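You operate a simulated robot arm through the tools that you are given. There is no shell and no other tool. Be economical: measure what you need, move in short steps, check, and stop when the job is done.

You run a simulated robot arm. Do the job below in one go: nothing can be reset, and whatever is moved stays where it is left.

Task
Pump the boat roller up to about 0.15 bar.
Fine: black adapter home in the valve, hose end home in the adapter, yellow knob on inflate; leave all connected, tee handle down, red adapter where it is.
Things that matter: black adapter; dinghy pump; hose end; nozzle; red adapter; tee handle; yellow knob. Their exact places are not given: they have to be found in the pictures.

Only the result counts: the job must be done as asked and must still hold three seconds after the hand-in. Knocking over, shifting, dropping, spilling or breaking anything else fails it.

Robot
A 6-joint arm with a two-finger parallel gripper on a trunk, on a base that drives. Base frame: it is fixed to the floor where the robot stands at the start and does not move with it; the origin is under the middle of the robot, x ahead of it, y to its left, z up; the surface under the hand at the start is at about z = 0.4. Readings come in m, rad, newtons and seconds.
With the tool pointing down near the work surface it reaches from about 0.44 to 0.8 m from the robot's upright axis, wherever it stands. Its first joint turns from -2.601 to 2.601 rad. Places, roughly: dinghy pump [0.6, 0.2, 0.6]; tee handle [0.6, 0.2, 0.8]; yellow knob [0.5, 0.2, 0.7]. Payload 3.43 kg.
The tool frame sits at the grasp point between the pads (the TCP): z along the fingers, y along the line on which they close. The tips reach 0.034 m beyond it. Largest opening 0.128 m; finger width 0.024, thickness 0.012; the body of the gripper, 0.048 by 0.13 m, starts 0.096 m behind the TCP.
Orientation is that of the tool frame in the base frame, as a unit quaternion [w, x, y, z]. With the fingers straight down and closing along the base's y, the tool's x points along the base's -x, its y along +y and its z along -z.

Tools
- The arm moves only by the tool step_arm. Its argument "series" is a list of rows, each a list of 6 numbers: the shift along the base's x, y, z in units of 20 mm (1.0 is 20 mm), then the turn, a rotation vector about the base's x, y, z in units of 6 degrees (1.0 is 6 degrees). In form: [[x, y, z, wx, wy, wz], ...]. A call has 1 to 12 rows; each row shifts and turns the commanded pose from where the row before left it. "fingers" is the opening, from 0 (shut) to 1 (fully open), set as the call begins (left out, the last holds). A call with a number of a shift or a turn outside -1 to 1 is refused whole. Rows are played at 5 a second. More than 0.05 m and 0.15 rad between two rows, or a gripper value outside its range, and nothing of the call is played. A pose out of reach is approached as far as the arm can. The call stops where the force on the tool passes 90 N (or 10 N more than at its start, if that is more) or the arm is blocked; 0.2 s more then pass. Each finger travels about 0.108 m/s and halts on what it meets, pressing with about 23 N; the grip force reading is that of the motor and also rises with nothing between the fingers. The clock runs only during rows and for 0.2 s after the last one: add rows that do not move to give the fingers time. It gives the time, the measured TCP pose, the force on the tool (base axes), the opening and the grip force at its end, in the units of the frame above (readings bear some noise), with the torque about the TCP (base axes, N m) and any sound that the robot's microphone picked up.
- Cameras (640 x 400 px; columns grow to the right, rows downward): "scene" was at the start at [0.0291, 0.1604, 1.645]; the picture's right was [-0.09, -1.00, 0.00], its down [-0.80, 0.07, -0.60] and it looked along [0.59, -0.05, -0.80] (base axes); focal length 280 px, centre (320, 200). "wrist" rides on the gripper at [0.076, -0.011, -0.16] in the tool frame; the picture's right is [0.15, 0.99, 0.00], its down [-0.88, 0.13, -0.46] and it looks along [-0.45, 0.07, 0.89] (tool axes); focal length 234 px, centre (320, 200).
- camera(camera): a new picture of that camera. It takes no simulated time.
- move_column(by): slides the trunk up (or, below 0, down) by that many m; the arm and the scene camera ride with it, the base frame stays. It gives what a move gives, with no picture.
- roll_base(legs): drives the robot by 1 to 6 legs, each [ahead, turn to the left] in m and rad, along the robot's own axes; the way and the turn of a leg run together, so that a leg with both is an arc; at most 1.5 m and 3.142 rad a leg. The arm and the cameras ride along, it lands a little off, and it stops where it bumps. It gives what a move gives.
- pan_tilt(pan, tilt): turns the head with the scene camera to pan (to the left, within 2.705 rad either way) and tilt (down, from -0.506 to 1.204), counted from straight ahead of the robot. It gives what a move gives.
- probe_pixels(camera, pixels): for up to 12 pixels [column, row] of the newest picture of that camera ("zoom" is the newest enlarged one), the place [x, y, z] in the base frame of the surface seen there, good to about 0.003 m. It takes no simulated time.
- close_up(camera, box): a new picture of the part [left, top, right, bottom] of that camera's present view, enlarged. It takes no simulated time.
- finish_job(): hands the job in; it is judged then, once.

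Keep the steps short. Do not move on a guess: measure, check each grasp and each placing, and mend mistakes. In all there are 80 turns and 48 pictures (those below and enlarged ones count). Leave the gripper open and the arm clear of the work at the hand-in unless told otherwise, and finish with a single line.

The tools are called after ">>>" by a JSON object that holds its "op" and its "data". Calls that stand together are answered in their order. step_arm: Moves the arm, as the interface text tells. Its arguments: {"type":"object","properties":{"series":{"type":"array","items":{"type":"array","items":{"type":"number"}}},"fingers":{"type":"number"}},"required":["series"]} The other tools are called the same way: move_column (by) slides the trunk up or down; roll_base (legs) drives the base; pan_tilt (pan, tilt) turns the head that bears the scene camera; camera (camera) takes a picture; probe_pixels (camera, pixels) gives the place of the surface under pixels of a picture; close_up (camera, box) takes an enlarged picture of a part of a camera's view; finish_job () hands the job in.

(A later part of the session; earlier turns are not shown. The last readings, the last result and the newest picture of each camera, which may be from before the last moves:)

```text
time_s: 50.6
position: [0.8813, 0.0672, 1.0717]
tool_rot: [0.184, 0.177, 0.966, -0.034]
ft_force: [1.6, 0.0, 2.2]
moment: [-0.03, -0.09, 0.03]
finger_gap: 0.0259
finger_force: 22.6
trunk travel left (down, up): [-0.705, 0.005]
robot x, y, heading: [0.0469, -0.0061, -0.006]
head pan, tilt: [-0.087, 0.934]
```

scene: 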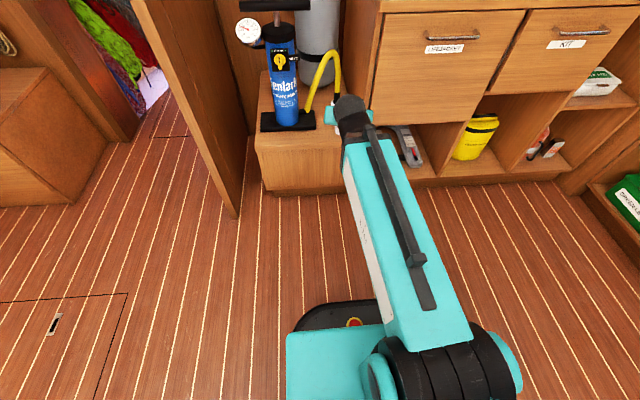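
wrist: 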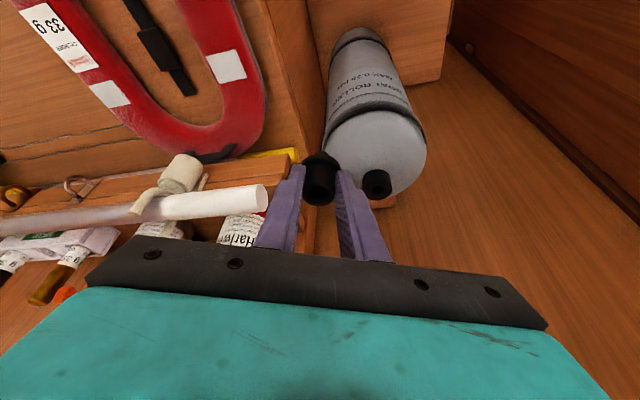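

Light contact, about 2 N up. I continue in 2 mm steps.

>>> {"op": "step_arm", "data": {"series": [[0, 0, -0.1, 0, 0, 0], [0, 0, -0.1, 0, 0, 0], [0, 0, -0.1, 0, 0, 0], [0, 0, 0, 0, 0, 0]]}}

>>> {"op": "close_up", "data": {"camera": "wrist", "box": [280, 110, 380, 190]}}

```text
time_s: 51.6
position: [0.883, 0.0669, 1.0657]
tool_rot: [0.184, 0.177, 0.966, -0.033]
ft_force: [2.2, 0.8, 0.4]
moment: [0.12, -0.13, 0.03]
finger_gap: 0.0259
finger_force: 23.0
trunk travel left (down, up): [-0.705, 0.005]
robot x, y, heading: [0.0461, -0.0027, -0.003]
head pan, tilt: [-0.087, 0.934]
```

```text
5.00 times, centred on (330, 150) of wrist
```

zoom: 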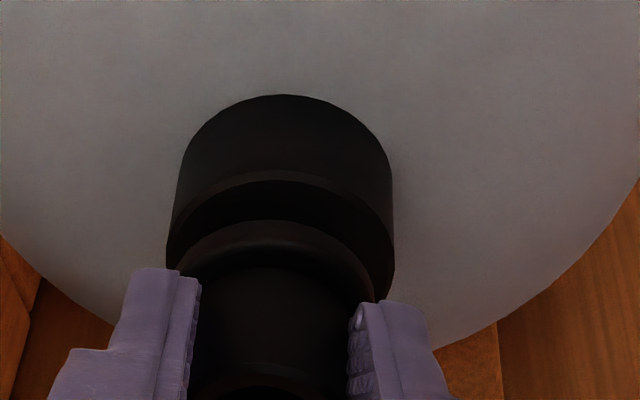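

The plug is in the bore with low forces. I continue down to the flange.

>>> {"op": "step_arm", "data": {"series": [[0.03, 0, -0.1, 0, 0, 0], [0, 0, -0.1, 0, 0, 0], [0, 0, -0.1, 0, 0, 0], [0, 0, -0.1, 0, 0, 0], [0, 0, 0, 0, 0, 0]]}}

```text
time_s: 52.8
position: [0.8814, 0.0684, 1.0573]
tool_rot: [0.183, 0.178, 0.966, -0.034]
ft_force: [0.6, -0.3, -0.7]
moment: [-0.01, -0.01, 0.0]
finger_gap: 0.0258
finger_force: 22.6
trunk travel left (down, up): [-0.705, 0.005]
robot x, y, heading: [0.0432, -0.0067, -0.008]
head pan, tilt: [-0.087, 0.934]
```

>>> {"op": "step_arm", "data": {"series": [[0, 0, -0.1, 0, 0, 0], [0, 0, -0.1, 0, 0, 0], [0, 0, -0.1, 0, 0, 0], [0, 0, -0.1, 0, 0, 0], [0, 0, -0.1, 0, 0, 0], [0, 0, 0, 0, 0, 0]]}}

>>> {"op": "close_up", "data": {"camera": "wrist", "box": [280, 120, 380, 200]}}

```text
time_s: 54.2
position: [0.8819, 0.0681, 1.0524]
tool_rot: [0.191, 0.177, 0.965, -0.033]
ft_force: [6.8, -0.8, 52.9]
moment: [-0.3, -0.27, 0.0]
finger_gap: 0.0263
finger_force: 23.0
trunk travel left (down, up): [-0.705, 0.005]
robot x, y, heading: [0.0496, -0.0041, -0.004]
head pan, tilt: [-0.087, 0.934]
```

```text
5.00 times, centred on (330, 160) of wrist
```

zoom: 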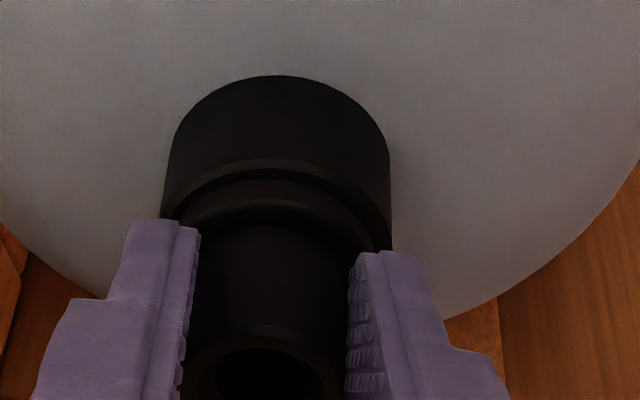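

53 N and the flange is sitting on the valve ring, so it is home. I relieve the force, open, back out along the tool axis and check that it stays.

>>> {"op": "step_arm", "data": {"series": [[0, 0, 0.15, 0, 0, 0], [0, 0, 0, 0, 0, 0]]}}

>>> {"op": "step_arm", "data": {"series": [[0, 0, 0, 0, 0, 0], [0, 0, 0, 0, 0, 0], [-0.3, 0.12, 0.9, 0, 0, 0], [-0.3, 0.12, 0.9, 0, 0, 0], [-0.3, 0.12, 0.9, 0, 0, 0], [-0.3, 0.12, 0.9, 0, 0, 0], [-0.8, 0, 0.3, 0, 0, 0], [-0.8, 0, 0.3, 0, 0, 0], [0, 0, 0, 0, 0, 0]], "fingers": 0.5}}

>>> {"op": "close_up", "data": {"camera": "wrist", "box": [260, 90, 420, 190]}}

>>> {"op": "probe_pixels", "data": {"camera": "zoom", "pixels": [[320, 100], [320, 120], [320, 140], [320, 160], [320, 180], [320, 200], [320, 220], [320, 240], [290, 200], [350, 200], [300, 180], [340, 180]]}}

```text
time_s: 54.8
position: [0.882, 0.0671, 1.0539]
tool_rot: [0.187, 0.176, 0.966, -0.032]
ft_force: [6.4, -1.9, 37.8]
moment: [-0.27, -0.44, -0.01]
finger_gap: 0.0263
finger_force: 23.4
trunk travel left (down, up): [-0.705, 0.005]
robot x, y, heading: [0.0427, -0.0026, -0.005]
head pan, tilt: [-0.087, 0.934]
```

```text
time_s: 56.8
position: [0.8268, 0.0771, 1.134]
tool_rot: [0.184, 0.178, 0.966, -0.033]
ft_force: [0.0, -0.5, 0.1]
moment: [0.03, -0.02, 0.0]
finger_gap: 0.0638
finger_force: 0.0
trunk travel left (down, up): [-0.705, 0.005]
robot x, y, heading: [0.0485, -0.0022, -0.0]
head pan, tilt: [-0.087, 0.934]
```

```text
4.00 times, centred on (340, 140) of wrist
```

zoom: 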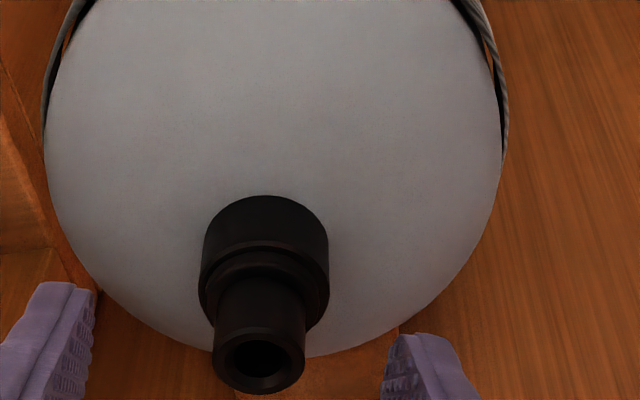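

```text
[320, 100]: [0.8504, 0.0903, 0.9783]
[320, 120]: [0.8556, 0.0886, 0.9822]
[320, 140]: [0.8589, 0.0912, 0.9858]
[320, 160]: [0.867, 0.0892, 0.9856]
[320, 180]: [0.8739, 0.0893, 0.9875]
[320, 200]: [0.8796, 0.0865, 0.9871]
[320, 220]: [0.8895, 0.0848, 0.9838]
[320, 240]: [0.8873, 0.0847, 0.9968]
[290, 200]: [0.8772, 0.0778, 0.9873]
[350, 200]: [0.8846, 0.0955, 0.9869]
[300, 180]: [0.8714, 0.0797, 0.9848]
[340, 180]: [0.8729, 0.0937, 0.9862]
```

The adapter is seated upright. I measure its neck and socket mouth for the hose.

>>> {"op": "probe_pixels", "data": {"camera": "zoom", "pixels": [[260, 275], [260, 290], [260, 305], [260, 320], [260, 335], [225, 355], [298, 355], [260, 385], [260, 258], [230, 310], [292, 310], [260, 245]]}}

```text
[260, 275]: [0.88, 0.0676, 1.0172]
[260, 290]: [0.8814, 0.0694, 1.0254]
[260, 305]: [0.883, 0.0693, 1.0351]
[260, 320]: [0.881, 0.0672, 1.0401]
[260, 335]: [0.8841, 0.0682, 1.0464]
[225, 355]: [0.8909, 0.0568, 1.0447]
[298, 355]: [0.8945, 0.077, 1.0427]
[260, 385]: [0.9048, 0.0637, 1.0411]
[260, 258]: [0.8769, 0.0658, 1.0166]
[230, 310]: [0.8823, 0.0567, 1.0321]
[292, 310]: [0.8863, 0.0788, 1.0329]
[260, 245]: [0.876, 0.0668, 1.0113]
```

The socket mouth is at about (0.8955, 0.065, 1.044). Next comes the hose end. I drive back 0.1 m, then tilt the tool to about 40° and reduce the yaw.

>>> {"op": "roll_base", "data": {"legs": [[-0.1, 0]]}}

>>> {"op": "step_arm", "data": {"series": [[-0.3, -0.3, 0, -0.23, -0.6, 0.28], [-0.3, -0.3, 0, -0.23, -0.6, 0.28], [-0.3, -0.3, 0, -0.23, -0.6, 0.28], [-0.3, -0.3, 0, -0.23, -0.6, 0.28], [-0.3, -0.3, 0, -0.2, -0.6, 0.28], [-0.3, 0, 0, 0, 0, 0], [0, 0, 0, 0, 0, 0]], "fingers": 0.4}}

```text
time_s: 58.0
position: [0.725, 0.0774, 1.1337]
tool_rot: [0.185, 0.177, 0.966, -0.034]
ft_force: [0.2, -0.1, 0.0]
moment: [0.03, 0.0, 0.04]
finger_gap: 0.0639
finger_force: 0.0
trunk travel left (down, up): [-0.705, 0.005]
robot x, y, heading: [-0.0554, -0.0013, -0.007]
head pan, tilt: [-0.087, 0.934]
```

```text
time_s: 59.6
position: [0.6905, 0.0481, 1.1321]
tool_rot: [0.345, 0.098, 0.932, -0.048]
ft_force: [0.4, 0.0, -0.2]
moment: [0.02, 0.0, -0.02]
finger_gap: 0.0513
finger_force: 0.1
trunk travel left (down, up): [-0.705, 0.005]
robot x, y, heading: [-0.0531, -0.0022, -0.004]
head pan, tilt: [-0.087, 0.934]
```

Orientation is good (41° tilt, -14° yaw). I bring the TCP back and lower the arm before dropping the column.

>>> {"op": "step_arm", "data": {"series": [[-0.9, -0.1, -0.2, 0, 0, 0], [-0.9, -0.1, -0.2, 0, 0, 0], [-0.9, -0.1, -0.2, 0, 0, 0], [-0.9, -0.1, -0.2, 0, 0, 0], [-0.9, -0.1, -0.2, 0, 0, 0], [0, 0, 0, 0, 0, 0]]}}

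```text
time_s: 61.0
position: [0.6615, 0.0464, 1.1265]
tool_rot: [0.344, 0.098, 0.933, -0.049]
ft_force: [-0.1, 0.1, -0.9]
moment: [-0.02, 0.01, 0.03]
finger_gap: 0.0511
finger_force: 0.1
out of reach, approached as far as the arm can: row 2, 3, 4, 5
trunk travel left (down, up): [-0.705, 0.005]
robot x, y, heading: [-0.0562, -0.0035, 0.0]
head pan, tilt: [-0.087, 0.934]
```

Too near again, so I drive back another 0.1 m and then lower the column 0.55 m in front of the cups.

>>> {"op": "roll_base", "data": {"legs": [[-0.11, 0]]}}

>>> {"op": "move_column", "data": {"by": -0.35}}

>>> {"op": "camera", "data": {"camera": "wrist"}}

```text
time_s: 62.2
position: [0.5531, 0.0436, 1.1268]
tool_rot: [0.344, 0.101, 0.932, -0.049]
ft_force: [-0.8, -0.5, 0.0]
moment: [-0.02, 0.01, 0.04]
finger_gap: 0.0512
finger_force: 0.0
trunk travel left (down, up): [-0.705, 0.005]
robot x, y, heading: [-0.1631, -0.0042, -0.005]
head pan, tilt: [-0.087, 0.934]
```

```text
time_s: 65.6
position: [0.5538, 0.044, 0.7777]
tool_rot: [0.345, 0.1, 0.932, -0.049]
ft_force: [0.5, -0.7, -1.0]
moment: [-0.01, -0.03, 0.03]
finger_gap: 0.0512
finger_force: 0.0
trunk travel left (down, up): [-0.355, 0.355]
robot x, y, heading: [-0.1633, -0.0011, -0.012]
head pan, tilt: [-0.087, 0.934]
```

```text
14 pictures are left
```

wrist: 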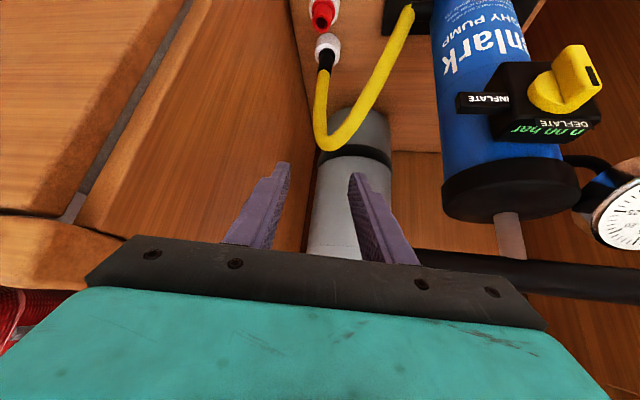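

I probe the sleeve of the hose end and the knob in this picture.

>>> {"op": "probe_pixels", "data": {"camera": "wrist", "pixels": [[327, 58], [326, 64], [326, 70], [320, 60], [333, 60], [327, 42], [316, 46], [339, 46], [322, 85], [323, 100], [325, 120], [327, 52]]}}

>>> {"op": "probe_pixels", "data": {"camera": "wrist", "pixels": [[565, 75], [585, 60], [590, 75], [540, 95], [548, 85], [575, 95], [480, 100], [545, 128], [570, 50], [595, 90], [555, 108], [530, 85]]}}

```text
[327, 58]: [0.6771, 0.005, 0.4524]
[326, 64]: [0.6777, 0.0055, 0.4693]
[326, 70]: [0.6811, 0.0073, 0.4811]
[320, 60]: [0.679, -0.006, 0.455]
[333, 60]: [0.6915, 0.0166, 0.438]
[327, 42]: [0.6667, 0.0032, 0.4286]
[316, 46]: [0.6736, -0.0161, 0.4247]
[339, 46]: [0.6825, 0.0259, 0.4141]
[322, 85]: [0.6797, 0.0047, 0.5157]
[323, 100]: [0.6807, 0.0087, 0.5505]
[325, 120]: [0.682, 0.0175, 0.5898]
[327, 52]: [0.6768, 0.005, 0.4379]
```

```text
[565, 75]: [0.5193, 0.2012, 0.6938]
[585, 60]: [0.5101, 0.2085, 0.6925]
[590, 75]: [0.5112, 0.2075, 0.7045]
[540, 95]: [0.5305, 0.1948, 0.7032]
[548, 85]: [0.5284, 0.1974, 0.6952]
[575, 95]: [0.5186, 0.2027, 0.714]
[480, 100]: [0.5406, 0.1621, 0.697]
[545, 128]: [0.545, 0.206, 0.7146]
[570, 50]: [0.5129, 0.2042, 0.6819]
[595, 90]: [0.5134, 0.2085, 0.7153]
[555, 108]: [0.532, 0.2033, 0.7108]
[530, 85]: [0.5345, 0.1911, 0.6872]
```

The sleeve axis is about (0.6885, 0.0025), free from z 0.43 to 0.49. I lower the column 0.2 m, then go to the pre-grasp point.

>>> {"op": "move_column", "data": {"by": -0.2}}

>>> {"op": "step_arm", "data": {"series": [[0.72, -0.26, -0.35, 0, 0, 0], [0.72, -0.26, -0.35, 0, 0, 0], [0.72, -0.26, -0.35, 0, 0, 0], [0.72, -0.26, -0.35, 0, 0, 0], [0.72, -0.26, -0.35, 0, 0, 0], [0.32, -0.08, -0.38, 0, 0, 0], [0.32, -0.08, -0.38, 0, 0, 0], [0.32, -0.08, -0.38, 0, 0, 0], [0.32, -0.08, -0.38, 0, 0, 0], [0, 0, 0, 0, 0, 0]]}}

>>> {"op": "camera", "data": {"camera": "wrist"}}

```text
time_s: 67.8
position: [0.5533, 0.0434, 0.5769]
tool_rot: [0.344, 0.099, 0.932, -0.049]
ft_force: [0.6, 0.4, -0.2]
moment: [0.0, 0.0, 0.02]
finger_gap: 0.051
finger_force: 0.1
trunk travel left (down, up): [-0.155, 0.555]
robot x, y, heading: [-0.1612, -0.0054, -0.006]
head pan, tilt: [-0.087, 0.934]
```

```text
time_s: 70.0
position: [0.6522, 0.0098, 0.5109]
tool_rot: [0.344, 0.1, 0.932, -0.049]
ft_force: [-0.3, -0.3, 0.0]
moment: [0.0, 0.01, 0.01]
finger_gap: 0.0512
finger_force: 0.0
trunk travel left (down, up): [-0.155, 0.555]
robot x, y, heading: [-0.1657, -0.0025, -0.006]
head pan, tilt: [-0.087, 0.934]
```

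```text
13 pictures are left
```

wrist: 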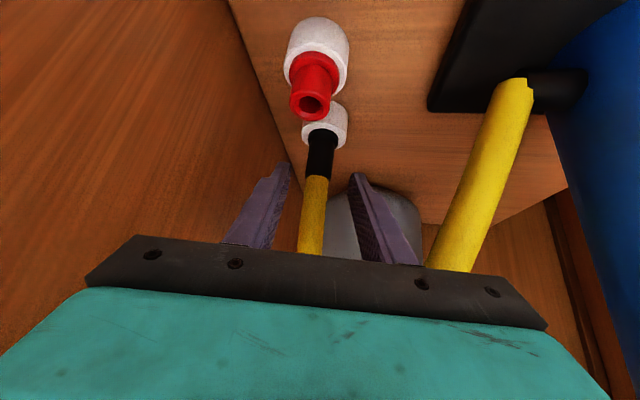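

>>> {"op": "probe_pixels", "data": {"camera": "wrist", "pixels": [[322, 150], [321, 160], [320, 170], [312, 155], [333, 155], [324, 138], [305, 140], [345, 140], [324, 126], [315, 190], [308, 190], [322, 190]]}}

```text
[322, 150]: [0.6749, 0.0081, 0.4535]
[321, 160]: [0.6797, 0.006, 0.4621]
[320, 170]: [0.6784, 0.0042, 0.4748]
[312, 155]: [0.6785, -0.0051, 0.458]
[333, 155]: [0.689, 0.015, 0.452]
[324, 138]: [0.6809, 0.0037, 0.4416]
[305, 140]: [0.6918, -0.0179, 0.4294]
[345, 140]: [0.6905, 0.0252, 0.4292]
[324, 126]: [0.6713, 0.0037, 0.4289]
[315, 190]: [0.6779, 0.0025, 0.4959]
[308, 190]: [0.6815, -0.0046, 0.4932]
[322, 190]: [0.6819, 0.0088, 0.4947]
```

Sleeve centre refined to (0.689, 0.0035). I advance the last 38 mm and close.

>>> {"op": "step_arm", "data": {"series": [[0.41, -0.055, -0.475, 0, 0, 0], [0.41, -0.055, -0.475, 0, 0, 0], [0.41, -0.055, -0.475, 0, 0, 0], [0, 0, 0, 0, 0, 0]]}}

>>> {"op": "step_arm", "data": {"series": [[0, 0, 0, 0, 0, 0], [0, 0, 0, 0, 0, 0], [0, 0, 0, 0, 0, 0], [0, 0, 0, 0, 0, 0]], "fingers": 0}}

>>> {"op": "close_up", "data": {"camera": "wrist", "box": [240, 100, 400, 220]}}

```text
time_s: 71.0
position: [0.6769, 0.0073, 0.4837]
tool_rot: [0.344, 0.1, 0.932, -0.05]
ft_force: [0.2, 0.4, 0.6]
moment: [0.01, 0.02, 0.02]
finger_gap: 0.0511
finger_force: 0.1
trunk travel left (down, up): [-0.155, 0.555]
robot x, y, heading: [-0.1605, 0.0003, -0.009]
head pan, tilt: [-0.087, 0.934]
```

```text
time_s: 72.0
position: [0.6767, 0.0073, 0.4834]
tool_rot: [0.344, 0.1, 0.932, -0.05]
ft_force: [0.0, -0.5, 0.6]
moment: [0.02, 0.02, 0.03]
finger_gap: 0.0248
finger_force: 22.9
trunk travel left (down, up): [-0.155, 0.555]
robot x, y, heading: [-0.1601, -0.003, -0.003]
head pan, tilt: [-0.087, 0.934]
```

```text
3.33 times, centred on (320, 160) of wrist
```

zoom: 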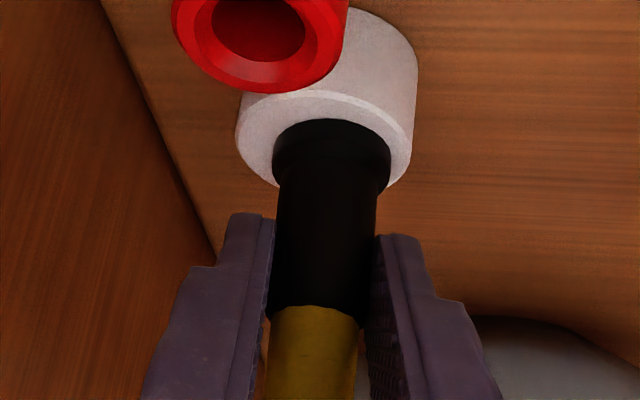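

Good centred grip, 24.8 mm gap. I lift slowly.

>>> {"op": "step_arm", "data": {"series": [[0, 0, 0.15, 0, 0, 0], [0, 0, 0.15, 0, 0, 0], [0, 0, 0.2, 0, 0, 0], [0, 0, 0.2, 0, 0, 0], [0, 0, 0.3, 0, 0, 0], [0, 0, 0.4, 0, 0, 0], [0, 0, 0.5, 0, 0, 0], [0, 0, 0.5, 0, 0, 0], [0, 0, 0.5, 0, 0, 0], [0, 0, 0.5, 0, 0, 0], [0, 0, 0.5, 0, 0, 0], [0, 0, 0, 0, 0, 0]]}}

>>> {"op": "camera", "data": {"camera": "wrist"}}

```text
time_s: 74.6
position: [0.6753, 0.0079, 0.5608]
tool_rot: [0.344, 0.1, 0.932, -0.049]
ft_force: [-0.2, -0.8, -0.2]
moment: [0.01, 0.03, 0.01]
finger_gap: 0.0244
finger_force: 23.2
trunk travel left (down, up): [-0.155, 0.555]
robot x, y, heading: [-0.1624, -0.0062, -0.01]
head pan, tilt: [-0.087, 0.934]
```

```text
11 pictures are left
```

wrist: 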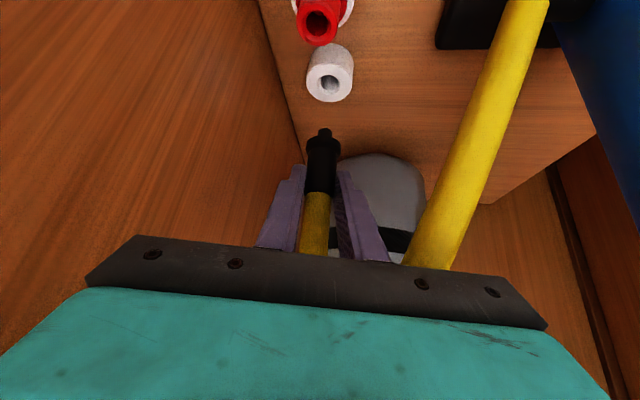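

The hose end is out, nozzle pointing down. I shift a bit and raise the column, watching the hose pull.

>>> {"op": "step_arm", "data": {"series": [[-0.5, 0.15, 0.2, 0, 0, 0], [-0.5, 0.15, 0.2, 0, 0, 0], [-0.5, 0.05, 0.2, 0, 0, 0], [0, 0, 0, 0, 0, 0]]}}

>>> {"op": "move_column", "data": {"by": 0.3}}

>>> {"op": "move_column", "data": {"by": 0.25}}

```text
time_s: 75.6
position: [0.6462, 0.0163, 0.5731]
tool_rot: [0.344, 0.1, 0.932, -0.05]
ft_force: [0.5, 0.0, -0.7]
moment: [0.03, 0.03, 0.01]
finger_gap: 0.0246
finger_force: 22.5
trunk travel left (down, up): [-0.155, 0.555]
robot x, y, heading: [-0.1639, -0.0006, -0.004]
head pan, tilt: [-0.087, 0.934]
```

```text
time_s: 78.6
position: [0.6465, 0.0165, 0.873]
tool_rot: [0.343, 0.1, 0.933, -0.049]
ft_force: [-0.7, 0.7, 0.0]
moment: [0.02, -0.02, -0.02]
finger_gap: 0.0244
finger_force: 23.0
trunk travel left (down, up): [-0.455, 0.255]
robot x, y, heading: [-0.162, -0.0044, -0.002]
head pan, tilt: [-0.087, 0.934]
```

```text
time_s: 81.2
position: [0.6464, 0.0156, 1.1219]
tool_rot: [0.344, 0.099, 0.932, -0.049]
ft_force: [0.0, -0.1, 0.3]
moment: [-0.01, 0.0, -0.01]
finger_gap: 0.0245
finger_force: 23.0
trunk travel left (down, up): [-0.705, 0.005]
robot x, y, heading: [-0.1589, -0.0031, -0.011]
head pan, tilt: [-0.087, 0.934]
```

The hose exerts no pull. I drive forward 0.1 m, raise the arm slightly and move above the adapter.

>>> {"op": "step_arm", "data": {"series": [[0, 0.3, 0.7, 0, 0, 0], [0, 0.3, 0.7, 0, 0, 0], [0, 0, 0, 0, 0, 0]]}}

>>> {"op": "roll_base", "data": {"legs": [[0.11, 0]]}}

```text
time_s: 82.0
position: [0.6466, 0.0296, 1.1512]
tool_rot: [0.344, 0.101, 0.932, -0.049]
ft_force: [0.8, 0.0, -0.6]
moment: [0.0, 0.03, 0.02]
finger_gap: 0.0245
finger_force: 23.0
trunk travel left (down, up): [-0.705, 0.005]
robot x, y, heading: [-0.1622, -0.0035, -0.012]
head pan, tilt: [-0.087, 0.934]
```

```text
time_s: 83.3
position: [0.7593, 0.0257, 1.15]
tool_rot: [0.342, 0.102, 0.933, -0.05]
ft_force: [1.2, -0.1, -0.4]
moment: [0.01, 0.04, -0.01]
finger_gap: 0.0243
finger_force: 22.8
trunk travel left (down, up): [-0.705, 0.005]
robot x, y, heading: [-0.047, -0.0061, -0.012]
head pan, tilt: [-0.087, 0.934]
```

Now the horizontal shift of (+0.112, +0.043) in small rows, then a look.

>>> {"op": "step_arm", "data": {"series": [[0.8, 0.31, 0, 0, 0, 0], [0.8, 0.31, 0, 0, 0, 0], [0.8, 0.31, 0, 0, 0, 0], [0.8, 0.31, 0, 0, 0, 0], [0.8, 0.31, 0, 0, 0, 0], [0.8, 0.31, 0, 0, 0, 0], [0.8, 0.31, 0, 0, 0, 0], [0, 0, 0, 0, 0, 0]]}}

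>>> {"op": "close_up", "data": {"camera": "wrist", "box": [260, 80, 400, 200]}}

>>> {"op": "probe_pixels", "data": {"camera": "zoom", "pixels": [[320, 60], [320, 80], [320, 100], [320, 120], [320, 140], [320, 160], [320, 180], [320, 200], [320, 220], [320, 240], [320, 260], [320, 280]]}}

```text
time_s: 85.1
position: [0.8686, 0.0694, 1.1501]
tool_rot: [0.344, 0.103, 0.932, -0.05]
ft_force: [0.2, -0.1, -0.6]
moment: [-0.02, -0.02, 0.0]
finger_gap: 0.0246
finger_force: 23.2
trunk travel left (down, up): [-0.705, 0.005]
robot x, y, heading: [-0.0516, -0.0054, -0.011]
head pan, tilt: [-0.087, 0.934]
```

```text
3.33 times, centred on (330, 140) of wrist
```

zoom: 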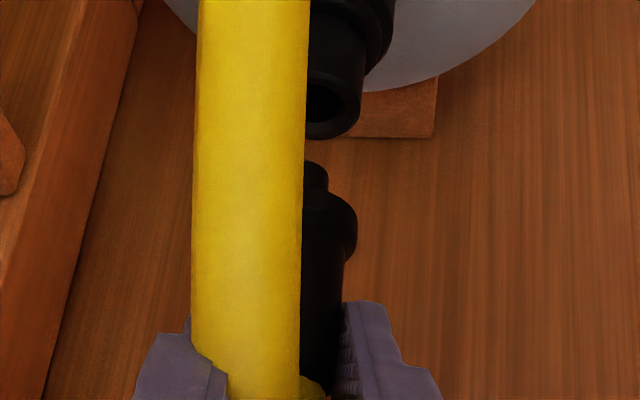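

```text
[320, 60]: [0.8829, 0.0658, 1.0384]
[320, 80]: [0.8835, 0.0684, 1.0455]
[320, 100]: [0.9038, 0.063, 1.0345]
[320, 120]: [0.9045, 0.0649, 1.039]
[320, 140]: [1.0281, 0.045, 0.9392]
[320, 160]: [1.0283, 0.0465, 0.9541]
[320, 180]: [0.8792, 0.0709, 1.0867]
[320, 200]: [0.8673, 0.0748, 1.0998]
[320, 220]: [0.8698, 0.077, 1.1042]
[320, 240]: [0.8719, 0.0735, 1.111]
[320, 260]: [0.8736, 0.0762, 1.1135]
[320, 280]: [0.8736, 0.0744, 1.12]
```

Measured from the picture, the sleeve axis must go +13 mm in x and about -1 mm in y. I shift and go down until the nozzle is a few mm above the mouth.

>>> {"op": "step_arm", "data": {"series": [[0.35, -0.03, 0, 0, 0, 0], [0.33, -0.02, 0, 0, 0, 0], [0, 0, -0.5, 0, 0, 0], [0, 0, -0.5, 0, 0, 0], [0, 0, -0.4, 0, 0, 0], [0, 0, 0, 0, 0, 0]]}}

>>> {"op": "close_up", "data": {"camera": "wrist", "box": [280, 110, 376, 170]}}

```text
time_s: 86.5
position: [0.8831, 0.0683, 1.124]
tool_rot: [0.344, 0.102, 0.932, -0.05]
ft_force: [0.3, -1.0, -0.7]
moment: [-0.02, -0.03, -0.01]
finger_gap: 0.0247
finger_force: 22.8
trunk travel left (down, up): [-0.705, 0.005]
robot x, y, heading: [-0.0476, -0.0048, -0.009]
head pan, tilt: [-0.087, 0.934]
```

```text
6.67 times, centred on (328, 140) of wrist
```

zoom: 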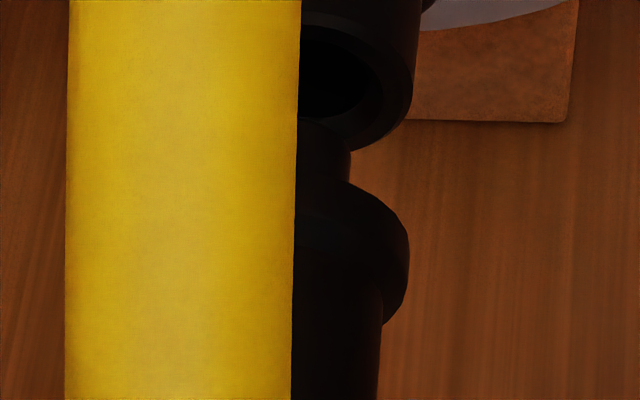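

Lateral alignment looks within half a millimetre. I probe several points on the sleeve and adapter neck to check x.

>>> {"op": "probe_pixels", "data": {"camera": "zoom", "pixels": [[320, 5], [325, 10], [330, 15], [340, 10], [320, 20], [350, 5], [310, 340], [310, 360], [310, 380], [320, 350], [320, 370], [315, 390]]}}

>>> {"op": "probe_pixels", "data": {"camera": "zoom", "pixels": [[320, 150], [320, 160], [330, 155], [310, 160], [320, 135], [320, 170], [310, 148], [335, 165], [320, 126], [320, 120], [345, 145], [360, 140]]}}

```text
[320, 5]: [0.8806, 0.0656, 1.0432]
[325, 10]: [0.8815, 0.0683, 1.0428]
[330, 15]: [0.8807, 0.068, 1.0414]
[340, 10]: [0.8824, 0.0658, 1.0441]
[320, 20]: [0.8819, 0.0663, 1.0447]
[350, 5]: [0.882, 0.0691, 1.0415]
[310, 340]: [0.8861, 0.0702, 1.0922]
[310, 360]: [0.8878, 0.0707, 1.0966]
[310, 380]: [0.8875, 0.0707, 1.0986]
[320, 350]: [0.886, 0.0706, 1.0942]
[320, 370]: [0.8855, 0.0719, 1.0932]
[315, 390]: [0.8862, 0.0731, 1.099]
```

```text
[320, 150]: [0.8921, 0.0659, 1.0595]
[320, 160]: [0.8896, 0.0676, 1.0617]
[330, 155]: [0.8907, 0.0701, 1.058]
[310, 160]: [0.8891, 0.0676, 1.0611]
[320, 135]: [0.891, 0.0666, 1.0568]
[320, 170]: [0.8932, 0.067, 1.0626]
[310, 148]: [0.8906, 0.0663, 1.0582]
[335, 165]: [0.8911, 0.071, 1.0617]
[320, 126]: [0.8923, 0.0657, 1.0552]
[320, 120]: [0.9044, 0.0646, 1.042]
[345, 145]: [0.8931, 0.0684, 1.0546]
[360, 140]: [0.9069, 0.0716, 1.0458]
```

The hose axis is about 2 mm too far forward (0.8975 against 0.8945–0.896). I shift -2 mm in x and lower gently 14 mm.

>>> {"op": "step_arm", "data": {"series": [[-0.1, -0.01, 0, 0, 0, 0], [0, 0, -0.2, 0, 0, 0], [0, 0, -0.15, 0, 0, 0], [0, 0, -0.15, 0, 0, 0], [0, 0, -0.1, 0, 0, 0], [0, 0, -0.1, 0, 0, 0], [0, 0, 0, 0, 0, 0]]}}

```text
time_s: 88.1
position: [0.8819, 0.0662, 1.1087]
tool_rot: [0.343, 0.102, 0.932, -0.051]
ft_force: [0.1, 0.7, -0.2]
moment: [-0.02, 0.0, -0.02]
finger_gap: 0.0249
finger_force: 23.1
trunk travel left (down, up): [-0.705, 0.005]
robot x, y, heading: [-0.0525, -0.005, -0.006]
head pan, tilt: [-0.087, 0.934]
```

No force, and the tip should be about 4 mm inside the mouth. I continue.

>>> {"op": "step_arm", "data": {"series": [[0, 0, -0.1, 0, 0, 0], [0, 0, -0.1, 0, 0, 0], [0, 0, -0.1, 0, 0, 0], [0, 0, 0, 0, 0, 0]]}}

```text
time_s: 89.1
position: [0.8832, 0.0669, 1.1022]
tool_rot: [0.343, 0.102, 0.932, -0.05]
ft_force: [-0.6, 1.0, -0.8]
moment: [0.02, 0.03, 0.02]
finger_gap: 0.0248
finger_force: 22.7
trunk travel left (down, up): [-0.705, 0.005]
robot x, y, heading: [-0.0478, -0.0033, -0.004]
head pan, tilt: [-0.087, 0.934]
```

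>>> {"op": "step_arm", "data": {"series": [[0, 0, -0.1, 0, 0, 0], [0, 0, -0.1, 0, 0, 0], [0, 0, -0.1, 0, 0, 0], [0, 0, -0.1, 0, 0, 0], [0, 0, 0, 0, 0, 0]]}}

```text
time_s: 90.3
position: [0.8826, 0.0664, 1.0971]
tool_rot: [0.346, 0.102, 0.931, -0.05]
ft_force: [5.4, -3.2, 17.8]
moment: [-0.17, -0.49, 0.02]
finger_gap: 0.0249
finger_force: 23.4
trunk travel left (down, up): [-0.705, 0.005]
robot x, y, heading: [-0.0518, 0.0005, -0.009]
head pan, tilt: [-0.087, 0.934]
```

17.8 N now, close to the expected seating height. I press a little more and look.

>>> {"op": "step_arm", "data": {"series": [[0, 0, -0.1, 0, 0, 0], [0, 0, -0.1, 0, 0, 0], [0, 0, -0.1, 0, 0, 0], [0, 0, 0, 0, 0, 0]]}}

>>> {"op": "close_up", "data": {"camera": "wrist", "box": [280, 110, 376, 170]}}

```text
time_s: 91.3
position: [0.8801, 0.0678, 1.0914]
tool_rot: [0.345, 0.102, 0.932, -0.05]
ft_force: [3.0, -3.5, 18.7]
moment: [-0.27, -0.34, 0.02]
finger_gap: 0.0248
finger_force: 23.1
trunk travel left (down, up): [-0.705, 0.005]
robot x, y, heading: [-0.052, -0.0028, -0.007]
head pan, tilt: [-0.087, 0.934]
```

```text
6.67 times, centred on (328, 140) of wrist
```

zoom: 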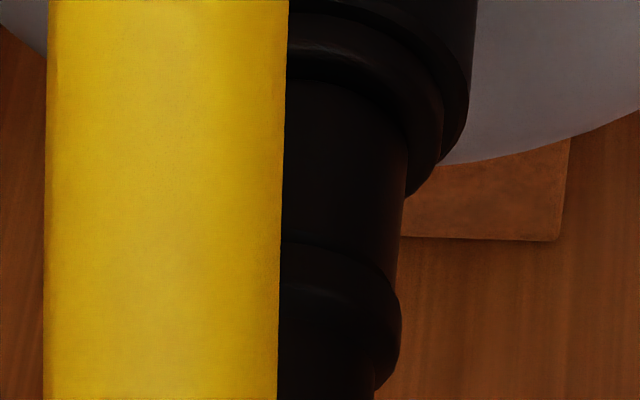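

The collar now seems to meet the adapter's mouth. I press more to be sure it bottoms.

>>> {"op": "step_arm", "data": {"series": [[0, 0, -0.1, 0, 0, 0], [0, 0, -0.1, 0, 0, 0], [0, 0, 0, 0, 0, 0]]}}

>>> {"op": "probe_pixels", "data": {"camera": "zoom", "pixels": [[320, 90], [320, 150], [320, 220], [320, 235], [320, 245], [320, 260], [320, 300], [330, 350]]}}

```text
time_s: 92.1
position: [0.8792, 0.0669, 1.0864]
tool_rot: [0.346, 0.102, 0.931, -0.05]
ft_force: [3.8, -2.0, 20.8]
moment: [-0.27, -0.35, 0.0]
finger_gap: 0.025
finger_force: 23.0
trunk travel left (down, up): [-0.705, 0.005]
robot x, y, heading: [-0.0505, -0.0022, -0.008]
head pan, tilt: [-0.087, 0.934]
```

```text
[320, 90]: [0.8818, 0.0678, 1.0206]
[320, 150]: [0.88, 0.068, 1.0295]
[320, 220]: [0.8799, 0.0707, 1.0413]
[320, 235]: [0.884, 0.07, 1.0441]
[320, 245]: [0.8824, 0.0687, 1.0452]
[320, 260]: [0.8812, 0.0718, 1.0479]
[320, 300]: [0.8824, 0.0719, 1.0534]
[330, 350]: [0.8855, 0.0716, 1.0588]
```

The collar face meets the mouth (z 1.044–1.045 without a gap) and the fingers now slip on the sleeve, so it is home. I release and back out along the tool axis in small steps.

>>> {"op": "step_arm", "data": {"series": [[0, 0, 0.1, 0, 0, 0], [0, 0, 0, 0, 0, 0]]}}

>>> {"op": "step_arm", "data": {"series": [[0, 0, 0, 0, 0, 0], [0, 0, 0, 0, 0, 0], [0, 0, 0, 0, 0, 0], [-0.32, 0.08, 0.38, 0, 0, 0], [-0.32, 0.08, 0.38, 0, 0, 0], [-0.32, 0.08, 0.38, 0, 0, 0], [-0.32, 0.08, 0.38, 0, 0, 0], [-0.32, 0.08, 0.38, 0, 0, 0], [-0.32, 0.08, 0.38, 0, 0, 0], [0, 0, 0, 0, 0, 0]], "fingers": 0.5}}

>>> {"op": "camera", "data": {"camera": "wrist"}}

```text
time_s: 92.7
position: [0.879, 0.0659, 1.087]
tool_rot: [0.344, 0.103, 0.932, -0.05]
ft_force: [2.6, -4.5, 13.1]
moment: [-0.31, -0.4, 0.01]
finger_gap: 0.0249
finger_force: 23.1
trunk travel left (down, up): [-0.705, 0.005]
robot x, y, heading: [-0.0481, -0.0044, -0.011]
head pan, tilt: [-0.087, 0.934]
```

```text
time_s: 94.9
position: [0.8416, 0.0774, 1.1331]
tool_rot: [0.344, 0.102, 0.932, -0.05]
ft_force: [-0.9, 1.0, -0.6]
moment: [0.02, 0.03, 0.05]
finger_gap: 0.0639
finger_force: 0.1
trunk travel left (down, up): [-0.705, 0.005]
robot x, y, heading: [-0.0488, -0.0045, -0.008]
head pan, tilt: [-0.087, 0.934]
```

```text
7 pictures are left
```

wrist: 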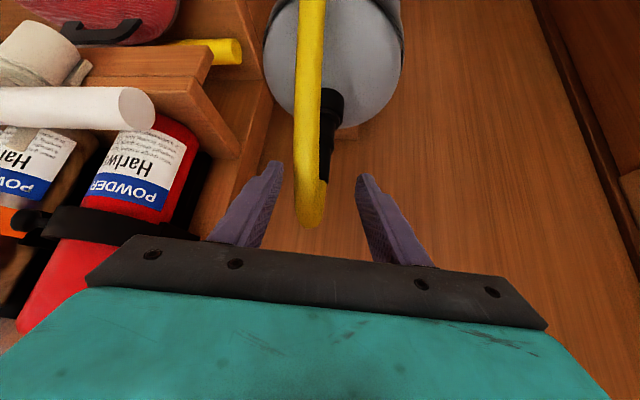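

Connected. Now the knob: I enlarge it in the scene view.

>>> {"op": "close_up", "data": {"camera": "scene", "box": [262, 190, 326, 240]}}

```text
8.00 times, centred on (294, 215) of scene
```

zoom: 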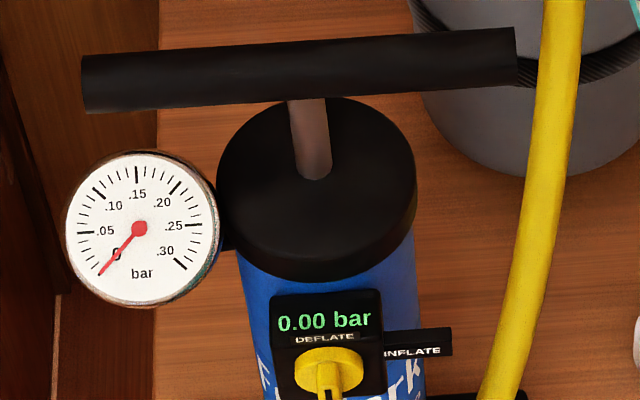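

The bar on the knob is vertical, pointing to DEFLATE. INFLATE is 90° clockwise seen from the robot. I drive back 0.28 m and turn the tool to horizontal.

>>> {"op": "roll_base", "data": {"legs": [[-0.28, 0]]}}

>>> {"op": "step_arm", "data": {"series": [[0, 0.5, 0, 0, -0.9, 0.2], [0, 0.5, 0, 0, -0.9, 0.2], [0, 0.5, 0, 0, -0.9, 0.2], [0, 0.5, 0, 0, -0.9, 0.3], [0, 0.5, 0, 0, -0.9, 0.3], [0, 0.5, 0, 0, -0.9, 0.3], [0, 0.5, 0, 0, -0.9, 0.3], [0, 0.5, 0, 0, -0.9, 0.3], [0, 0.5, 0, 0, -0.9, 0.2], [0, 0, 0, 0, 0, 0]]}}

```text
time_s: 97.0
position: [0.5557, 0.0808, 1.1337]
tool_rot: [0.345, 0.102, 0.932, -0.049]
ft_force: [0.4, 0.2, 0.2]
moment: [-0.02, -0.02, 0.01]
finger_gap: 0.0642
finger_force: 0.1
trunk travel left (down, up): [-0.705, 0.005]
robot x, y, heading: [-0.3312, 0.0027, -0.008]
head pan, tilt: [-0.087, 0.934]
```

```text
time_s: 99.2
position: [0.5576, 0.1709, 1.1329]
tool_rot: [0.699, 0.005, 0.714, 0.039]
ft_force: [-0.3, -0.4, 0.3]
moment: [0.02, 0.01, 0.03]
finger_gap: 0.0642
finger_force: 0.0
trunk travel left (down, up): [-0.705, 0.005]
robot x, y, heading: [-0.3332, 0.0004, -0.01]
head pan, tilt: [-0.087, 0.934]
```

Nearly horizontal. I correct the small roll and yaw, pull back to x≈0.44 and lower the column 0.4 m.

>>> {"op": "step_arm", "data": {"series": [[-0.9, 0.2, 0, -0.2, 0, -0.1], [-0.9, 0.2, 0, -0.2, 0, -0.1], [-0.9, 0.2, 0, -0.2, 0, -0.1], [-0.9, 0.2, 0, -0.07, 0, -0.1], [-0.9, 0.2, 0, 0, 0, 0], [-0.9, 0.2, 0, 0, 0, 0], [0, 0.2, 0, 0, 0, 0], [0, 0, 0, 0, 0, 0]]}}

>>> {"op": "move_column", "data": {"by": -0.4}}

>>> {"op": "camera", "data": {"camera": "wrist"}}

```text
time_s: 101.0
position: [0.4513, 0.1994, 1.1308]
tool_rot: [0.7, -0.005, 0.714, 0.0]
ft_force: [0.5, -0.2, 0.1]
moment: [0.03, 0.03, 0.0]
finger_gap: 0.064
finger_force: 0.0
trunk travel left (down, up): [-0.705, 0.005]
robot x, y, heading: [-0.338, -0.0009, -0.011]
head pan, tilt: [-0.087, 0.934]
```

```text
time_s: 104.9
position: [0.4498, 0.2006, 0.7307]
tool_rot: [0.7, -0.005, 0.714, 0.0]
ft_force: [-0.6, -0.5, 0.6]
moment: [-0.01, 0.03, 0.03]
finger_gap: 0.0642
finger_force: 0.1
trunk travel left (down, up): [-0.305, 0.405]
robot x, y, heading: [-0.3349, -0.0, -0.007]
head pan, tilt: [-0.087, 0.934]
```

```text
5 pictures are left
```

wrist: 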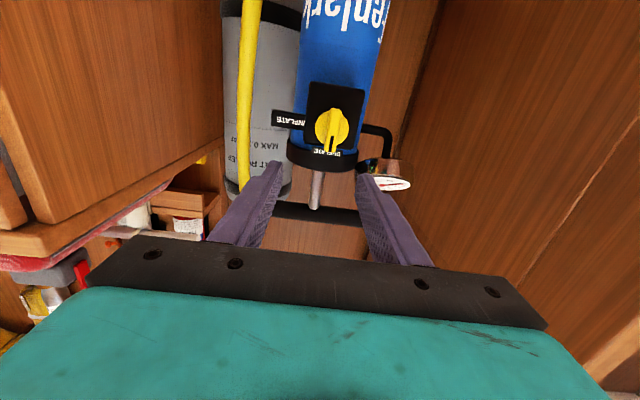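

I see the knob at (331,130) in the inverted view and probe it.

>>> {"op": "probe_pixels", "data": {"camera": "wrist", "pixels": [[331, 115], [331, 125], [331, 132], [331, 140], [331, 148], [320, 130], [325, 130], [337, 130], [344, 130], [331, 110], [315, 92], [290, 119]]}}

>>> {"op": "close_up", "data": {"camera": "wrist", "box": [299, 105, 363, 165]}}

>>> {"op": "probe_pixels", "data": {"camera": "zoom", "pixels": [[320, 180], [320, 240], [320, 290], [300, 240], [340, 240], [260, 190], [380, 190], [320, 130], [320, 100], [320, 320], [310, 270], [335, 270]]}}

```text
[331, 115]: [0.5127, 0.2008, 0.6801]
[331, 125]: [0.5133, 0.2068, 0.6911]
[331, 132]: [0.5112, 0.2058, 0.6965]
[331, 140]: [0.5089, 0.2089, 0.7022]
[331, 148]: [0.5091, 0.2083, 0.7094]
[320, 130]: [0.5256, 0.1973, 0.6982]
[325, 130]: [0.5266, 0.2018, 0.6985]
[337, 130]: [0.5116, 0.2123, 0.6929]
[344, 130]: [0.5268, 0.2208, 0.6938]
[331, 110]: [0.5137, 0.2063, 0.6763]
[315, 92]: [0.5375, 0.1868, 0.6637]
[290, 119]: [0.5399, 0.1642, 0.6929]
```

```text
6.67 times, centred on (331, 135) of wrist
```

zoom: 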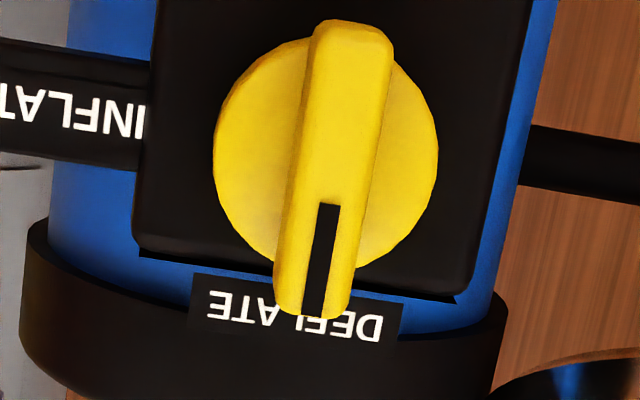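

```text
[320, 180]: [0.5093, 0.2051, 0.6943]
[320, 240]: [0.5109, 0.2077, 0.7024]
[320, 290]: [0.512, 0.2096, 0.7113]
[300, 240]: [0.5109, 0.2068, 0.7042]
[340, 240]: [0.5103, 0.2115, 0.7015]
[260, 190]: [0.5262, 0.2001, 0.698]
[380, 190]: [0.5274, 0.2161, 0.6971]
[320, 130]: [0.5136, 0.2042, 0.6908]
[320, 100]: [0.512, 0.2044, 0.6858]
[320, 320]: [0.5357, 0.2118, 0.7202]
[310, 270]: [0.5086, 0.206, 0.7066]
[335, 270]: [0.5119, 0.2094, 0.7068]
```

The pointer slot is towards DEFLATE. The bar's centre is at y=0.207, z=0.697, and it stands out from x 0.527 to 0.511. I move level with it, then forward until the tips straddle it, and close.

>>> {"op": "step_arm", "data": {"series": [[0, 0.16, -0.84, 0, 0, 0], [0, 0.16, -0.84, 0, 0, 0], [0.65, 0, 0, 0, 0, 0], [0.65, 0, 0, 0, 0, 0], [0.65, 0, 0, 0, 0, 0], [0, 0, 0, 0, 0, 0]]}}

>>> {"op": "step_arm", "data": {"series": [[0, 0, 0, 0, 0, 0], [0, 0, 0, 0, 0, 0], [0, 0, 0, 0, 0, 0], [0, 0, 0, 0, 0, 0]], "fingers": 0}}

```text
time_s: 106.3
position: [0.4907, 0.2043, 0.6973]
tool_rot: [0.699, -0.004, 0.715, -0.002]
ft_force: [-0.7, -0.4, -0.2]
moment: [-0.02, -0.03, -0.01]
finger_gap: 0.0641
finger_force: 0.1
trunk travel left (down, up): [-0.305, 0.405]
robot x, y, heading: [-0.3328, -0.001, -0.007]
head pan, tilt: [-0.087, 0.934]
```

```text
time_s: 107.3
position: [0.4901, 0.2068, 0.6971]
tool_rot: [0.699, -0.006, 0.715, 0.001]
ft_force: [2.4, 11.0, 3.4]
moment: [0.43, 0.33, -0.2]
finger_gap: 0.0109
finger_force: 44.5
trunk travel left (down, up): [-0.305, 0.405]
robot x, y, heading: [-0.3315, -0.0031, -0.01]
head pan, tilt: [-0.087, 0.934]
```

The bar is gripped (gap 10.9 mm). I ease +1 mm in y and rotate about +x in steps.

>>> {"op": "step_arm", "data": {"series": [[0, 0.06, 0, 0, 0, 0], [0, 0, 0, 0.7, 0, 0], [0, 0, 0, 0.7, 0, 0], [0, 0, 0, 0.7, 0, 0], [0, 0, 0, 0.7, 0, 0], [0, 0, 0, 0.7, 0, 0], [0, 0, 0, 0, 0, 0]]}}

```text
time_s: 108.9
position: [0.4906, 0.2054, 0.6978]
tool_rot: [0.688, 0.124, 0.703, 0.13]
ft_force: [13.7, -6.6, -3.1]
moment: [-0.04, 0.89, -0.47]
finger_gap: 0.0108
finger_force: 44.7
trunk travel left (down, up): [-0.305, 0.405]
robot x, y, heading: [-0.3363, -0.0023, -0.008]
head pan, tilt: [-0.087, 0.934]
```

It turned 21° with small loads. I continue.

>>> {"op": "step_arm", "data": {"series": [[0, 0, 0, 0.8, 0, 0], [0, 0, 0, 0.8, 0, 0], [0, 0, 0, 0.8, 0, 0], [0, 0, 0, 0.8, 0, 0], [0, 0, 0, 0.8, 0, 0], [0, 0, 0, 0.8, 0, 0], [0, 0, 0, 0.8, 0, 0], [0, 0, 0, 0, 0, 0]]}}

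>>> {"op": "step_arm", "data": {"series": [[0, 0, 0, 0.8, 0, 0], [0, 0, 0, 0.8, 0, 0], [0, 0, 0, 0.8, 0, 0], [0, 0, 0, 0.8, 0, 0], [0, 0, 0, 0.8, 0, 0], [0, 0, 0, 0.8, 0, 0], [0, 0, 0, 0.8, 0, 0], [0, 0, 0, 0, 0, 0]]}}

```text
time_s: 110.7
position: [0.4911, 0.2055, 0.6964]
tool_rot: [0.618, 0.327, 0.639, 0.321]
ft_force: [-37.2, -52.6, -61.1]
moment: [-0.17, 1.46, -1.11]
finger_gap: 0.0107
finger_force: 44.0
out of reach, approached as far as the arm can: row 7
trunk travel left (down, up): [-0.305, 0.405]
robot x, y, heading: [-0.3341, -0.0013, -0.005]
head pan, tilt: [-0.087, 0.934]
```

```text
time_s: 111.0
position: [0.4919, 0.2052, 0.6972]
tool_rot: [0.613, 0.335, 0.638, 0.324]
ft_force: [9.9, -8.0, -24.5]
moment: [-0.07, -0.42, -0.65]
finger_gap: 0.0109
finger_force: 44.3
out of reach, approached as far as the arm can: row 1
trunk travel left (down, up): [-0.305, 0.405]
robot x, y, heading: [-0.336, 0.0001, -0.011]
head pan, tilt: [-0.087, 0.934]
stopped in row 1: the force on the tool passed its limit at 103 N (the readings are from after the stop); the commanded pose is now the measured one
```

The wrist reached its limit with the knob about 55° round. I release, back off, roll the hand level again, and will press the bar's raised end down with closed fingers.

>>> {"op": "step_arm", "data": {"series": [[0, 0, 0, 0, 0, 0], [0, 0, 0, 0, 0, 0], [-0.8, 0, 0, 0, 0, 0], [-0.8, 0, 0, 0, 0, 0], [-0.8, 0, 0, 0, 0, 0], [0, 0, 0, -1, 0, 0], [0, 0, 0, -1, 0, 0], [0, 0, 0, -1, 0, 0], [0, 0, 0, -1, 0, 0], [0, 0, 0, -1, 0, 0], [0, 0, 0, -1, 0, 0], [0, 0, 0, 0, 0, 0]], "fingers": 0.4}}

>>> {"op": "step_arm", "data": {"series": [[0, 0, 0, -1, 0, 0], [0, 0, 0, -1, 0, 0], [0, 0, 0, -1, 0, 0], [0, 0, 0, -0.25, 0, 0], [0, -0.4, 0.9, 0, 0, 0], [0, -0.4, 0.9, 0, 0, 0], [0, 0, 0, 0, 0, 0], [0, 0, 0, 0, 0, 0]], "fingers": 0}}

>>> {"op": "close_up", "data": {"camera": "wrist", "box": [260, 90, 400, 190]}}

```text
time_s: 113.5
position: [0.4412, 0.2066, 0.7003]
tool_rot: [0.688, 0.125, 0.706, 0.112]
ft_force: [0.2, 0.0, -0.5]
moment: [0.01, 0.03, -0.01]
finger_gap: 0.051
finger_force: 0.0
trunk travel left (down, up): [-0.305, 0.405]
robot x, y, heading: [-0.3344, -0.0021, -0.011]
head pan, tilt: [-0.087, 0.934]
```

```text
time_s: 115.3
position: [0.4401, 0.191, 0.7391]
tool_rot: [0.7, 0.008, 0.714, -0.009]
ft_force: [0.3, 0.1, -0.1]
moment: [0.0, 0.02, -0.05]
finger_gap: 0.0
finger_force: 23.0
trunk travel left (down, up): [-0.305, 0.405]
robot x, y, heading: [-0.3368, -0.0043, -0.009]
head pan, tilt: [-0.087, 0.934]
```

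```text
4.00 times, centred on (330, 140) of wrist
```

zoom: 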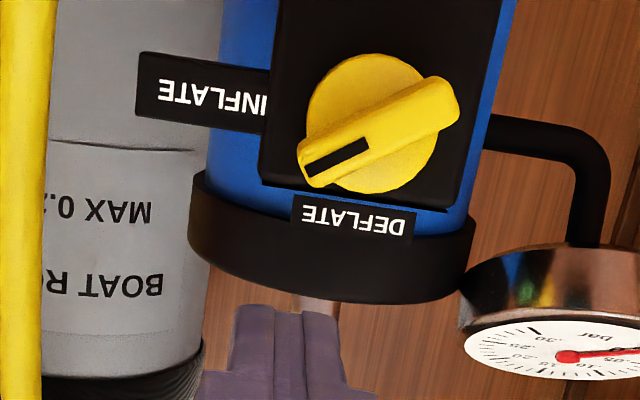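

The knob is about 60° round. I probe the bar's end to place the push.

>>> {"op": "probe_pixels", "data": {"camera": "zoom", "pixels": [[312, 165], [320, 180], [305, 150], [380, 120], [440, 100], [350, 70], [370, 125], [265, 305], [290, 320], [310, 315], [350, 145], [200, 90]]}}

```text
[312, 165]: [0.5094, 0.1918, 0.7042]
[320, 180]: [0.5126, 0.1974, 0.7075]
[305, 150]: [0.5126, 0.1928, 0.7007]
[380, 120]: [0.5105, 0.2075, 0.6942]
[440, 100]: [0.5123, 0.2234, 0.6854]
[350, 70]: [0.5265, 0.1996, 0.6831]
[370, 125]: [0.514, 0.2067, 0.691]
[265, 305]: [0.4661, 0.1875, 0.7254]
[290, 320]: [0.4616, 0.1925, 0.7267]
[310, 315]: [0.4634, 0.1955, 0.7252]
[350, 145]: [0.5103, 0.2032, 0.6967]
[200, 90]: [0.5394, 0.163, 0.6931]
```

Bar centre is (0.2075, 0.695), and the finger underside is at 0.7255. I move forward 48 mm above the bar's end, then press down 25 mm.

>>> {"op": "step_arm", "data": {"series": [[0.8, -0.2, 0, 0, 0, 0], [0.8, 0, 0, 0, 0, 0], [0.8, 0, 0, 0, 0, 0], [0, 0, -0.35, 0, 0, 0], [0, 0, -0.3, 0, 0, 0], [0, 0, -0.2, 0, 0, 0], [0, 0, -0.2, 0, 0, 0], [0, 0, -0.2, 0, 0, 0], [0, 0, 0, 0, 0, 0]]}}

```text
time_s: 117.3
position: [0.4897, 0.1852, 0.7119]
tool_rot: [0.7, 0.011, 0.714, -0.01]
ft_force: [1.4, -18.1, 1.1]
moment: [-0.23, -0.08, -0.36]
finger_gap: 0.0
finger_force: 22.4
trunk travel left (down, up): [-0.305, 0.405]
robot x, y, heading: [-0.337, -0.0027, -0.005]
head pan, tilt: [-0.087, 0.934]
```

There is a sideways load of 18 N. I lift, back off and look.

>>> {"op": "step_arm", "data": {"series": [[0, 0, 0.6, 0, 0, 0], [0, 0, 0.6, 0, 0, 0], [-0.8, 0, 0, 0, 0, 0], [-0.8, 0, 0, 0, 0, 0], [-0.8, 0, 0, 0, 0, 0], [0, 0, 0, 0, 0, 0]]}}

>>> {"op": "close_up", "data": {"camera": "wrist", "box": [260, 90, 400, 190]}}

```text
time_s: 118.8
position: [0.441, 0.1858, 0.7341]
tool_rot: [0.7, 0.008, 0.714, -0.008]
ft_force: [-0.7, -0.7, 0.3]
moment: [0.0, 0.02, 0.03]
finger_gap: 0.0
finger_force: 22.7
trunk travel left (down, up): [-0.305, 0.405]
robot x, y, heading: [-0.3334, 0.0028, -0.009]
head pan, tilt: [-0.087, 0.934]
```

```text
4.00 times, centred on (330, 140) of wrist
```

zoom: 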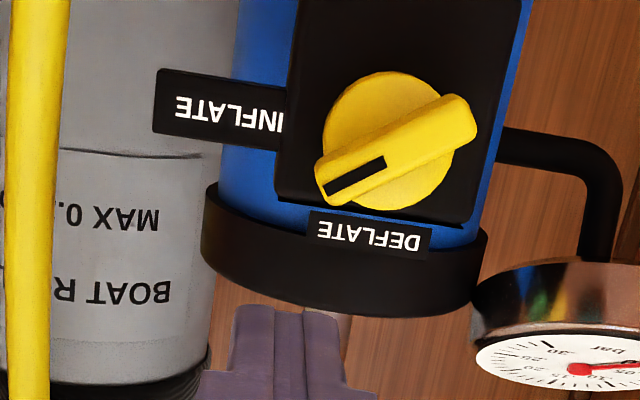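

The fingers passed beside the bar's end. I shift +11 mm in y so they come down on top of it, then repeat.

>>> {"op": "step_arm", "data": {"series": [[0, 0.55, 0.1, 0, 0, 0], [0.8, 0, 0, 0, 0, 0], [0.8, 0, 0, 0, 0, 0], [0.8, 0, 0, 0, 0, 0], [0, 0, -0.3, 0, 0, 0], [0, 0, -0.2, 0, 0, 0], [0, 0, -0.2, 0, 0, 0], [0, 0, -0.15, 0, 0, 0], [0, 0, -0.15, 0, 0, 0], [0, 0, -0.1, 0, 0, 0], [0, 0, 0, 0, 0, 0]]}}

```text
time_s: 121.2
position: [0.4885, 0.1979, 0.7155]
tool_rot: [0.7, 0.008, 0.714, -0.008]
ft_force: [-0.3, -0.3, -1.2]
moment: [0.01, 0.02, 0.01]
finger_gap: 0.0001
finger_force: 23.2
trunk travel left (down, up): [-0.305, 0.405]
robot x, y, heading: [-0.3325, 0.0009, -0.015]
head pan, tilt: [-0.087, 0.934]
```

No load reading now. I go on down in 1.5 mm steps until contact.

>>> {"op": "step_arm", "data": {"series": [[0, 0, -0.08, 0, 0, 0], [0, 0, -0.08, 0, 0, 0], [0, 0, 0, 0, 0, 0]]}}

```text
time_s: 122.0
position: [0.4891, 0.1984, 0.7139]
tool_rot: [0.7, 0.008, 0.714, -0.008]
ft_force: [-0.2, -0.9, 0.0]
moment: [-0.02, -0.01, -0.02]
finger_gap: 0.0
finger_force: 23.6
trunk travel left (down, up): [-0.305, 0.405]
robot x, y, heading: [-0.3343, 0.0011, -0.007]
head pan, tilt: [-0.087, 0.934]
```

>>> {"op": "step_arm", "data": {"series": [[0, 0, -0.1, 0, 0, 0], [0, 0, -0.1, 0, 0, 0], [0, 0, 0, 0, 0, 0]]}}

```text
time_s: 122.8
position: [0.4881, 0.1982, 0.7135]
tool_rot: [0.702, 0.009, 0.712, -0.01]
ft_force: [12.4, 0.5, 29.6]
moment: [0.05, -1.17, 0.0]
finger_gap: 0.0
finger_force: 23.1
trunk travel left (down, up): [-0.305, 0.405]
robot x, y, heading: [-0.3368, 0.0007, -0.013]
head pan, tilt: [-0.087, 0.934]
```

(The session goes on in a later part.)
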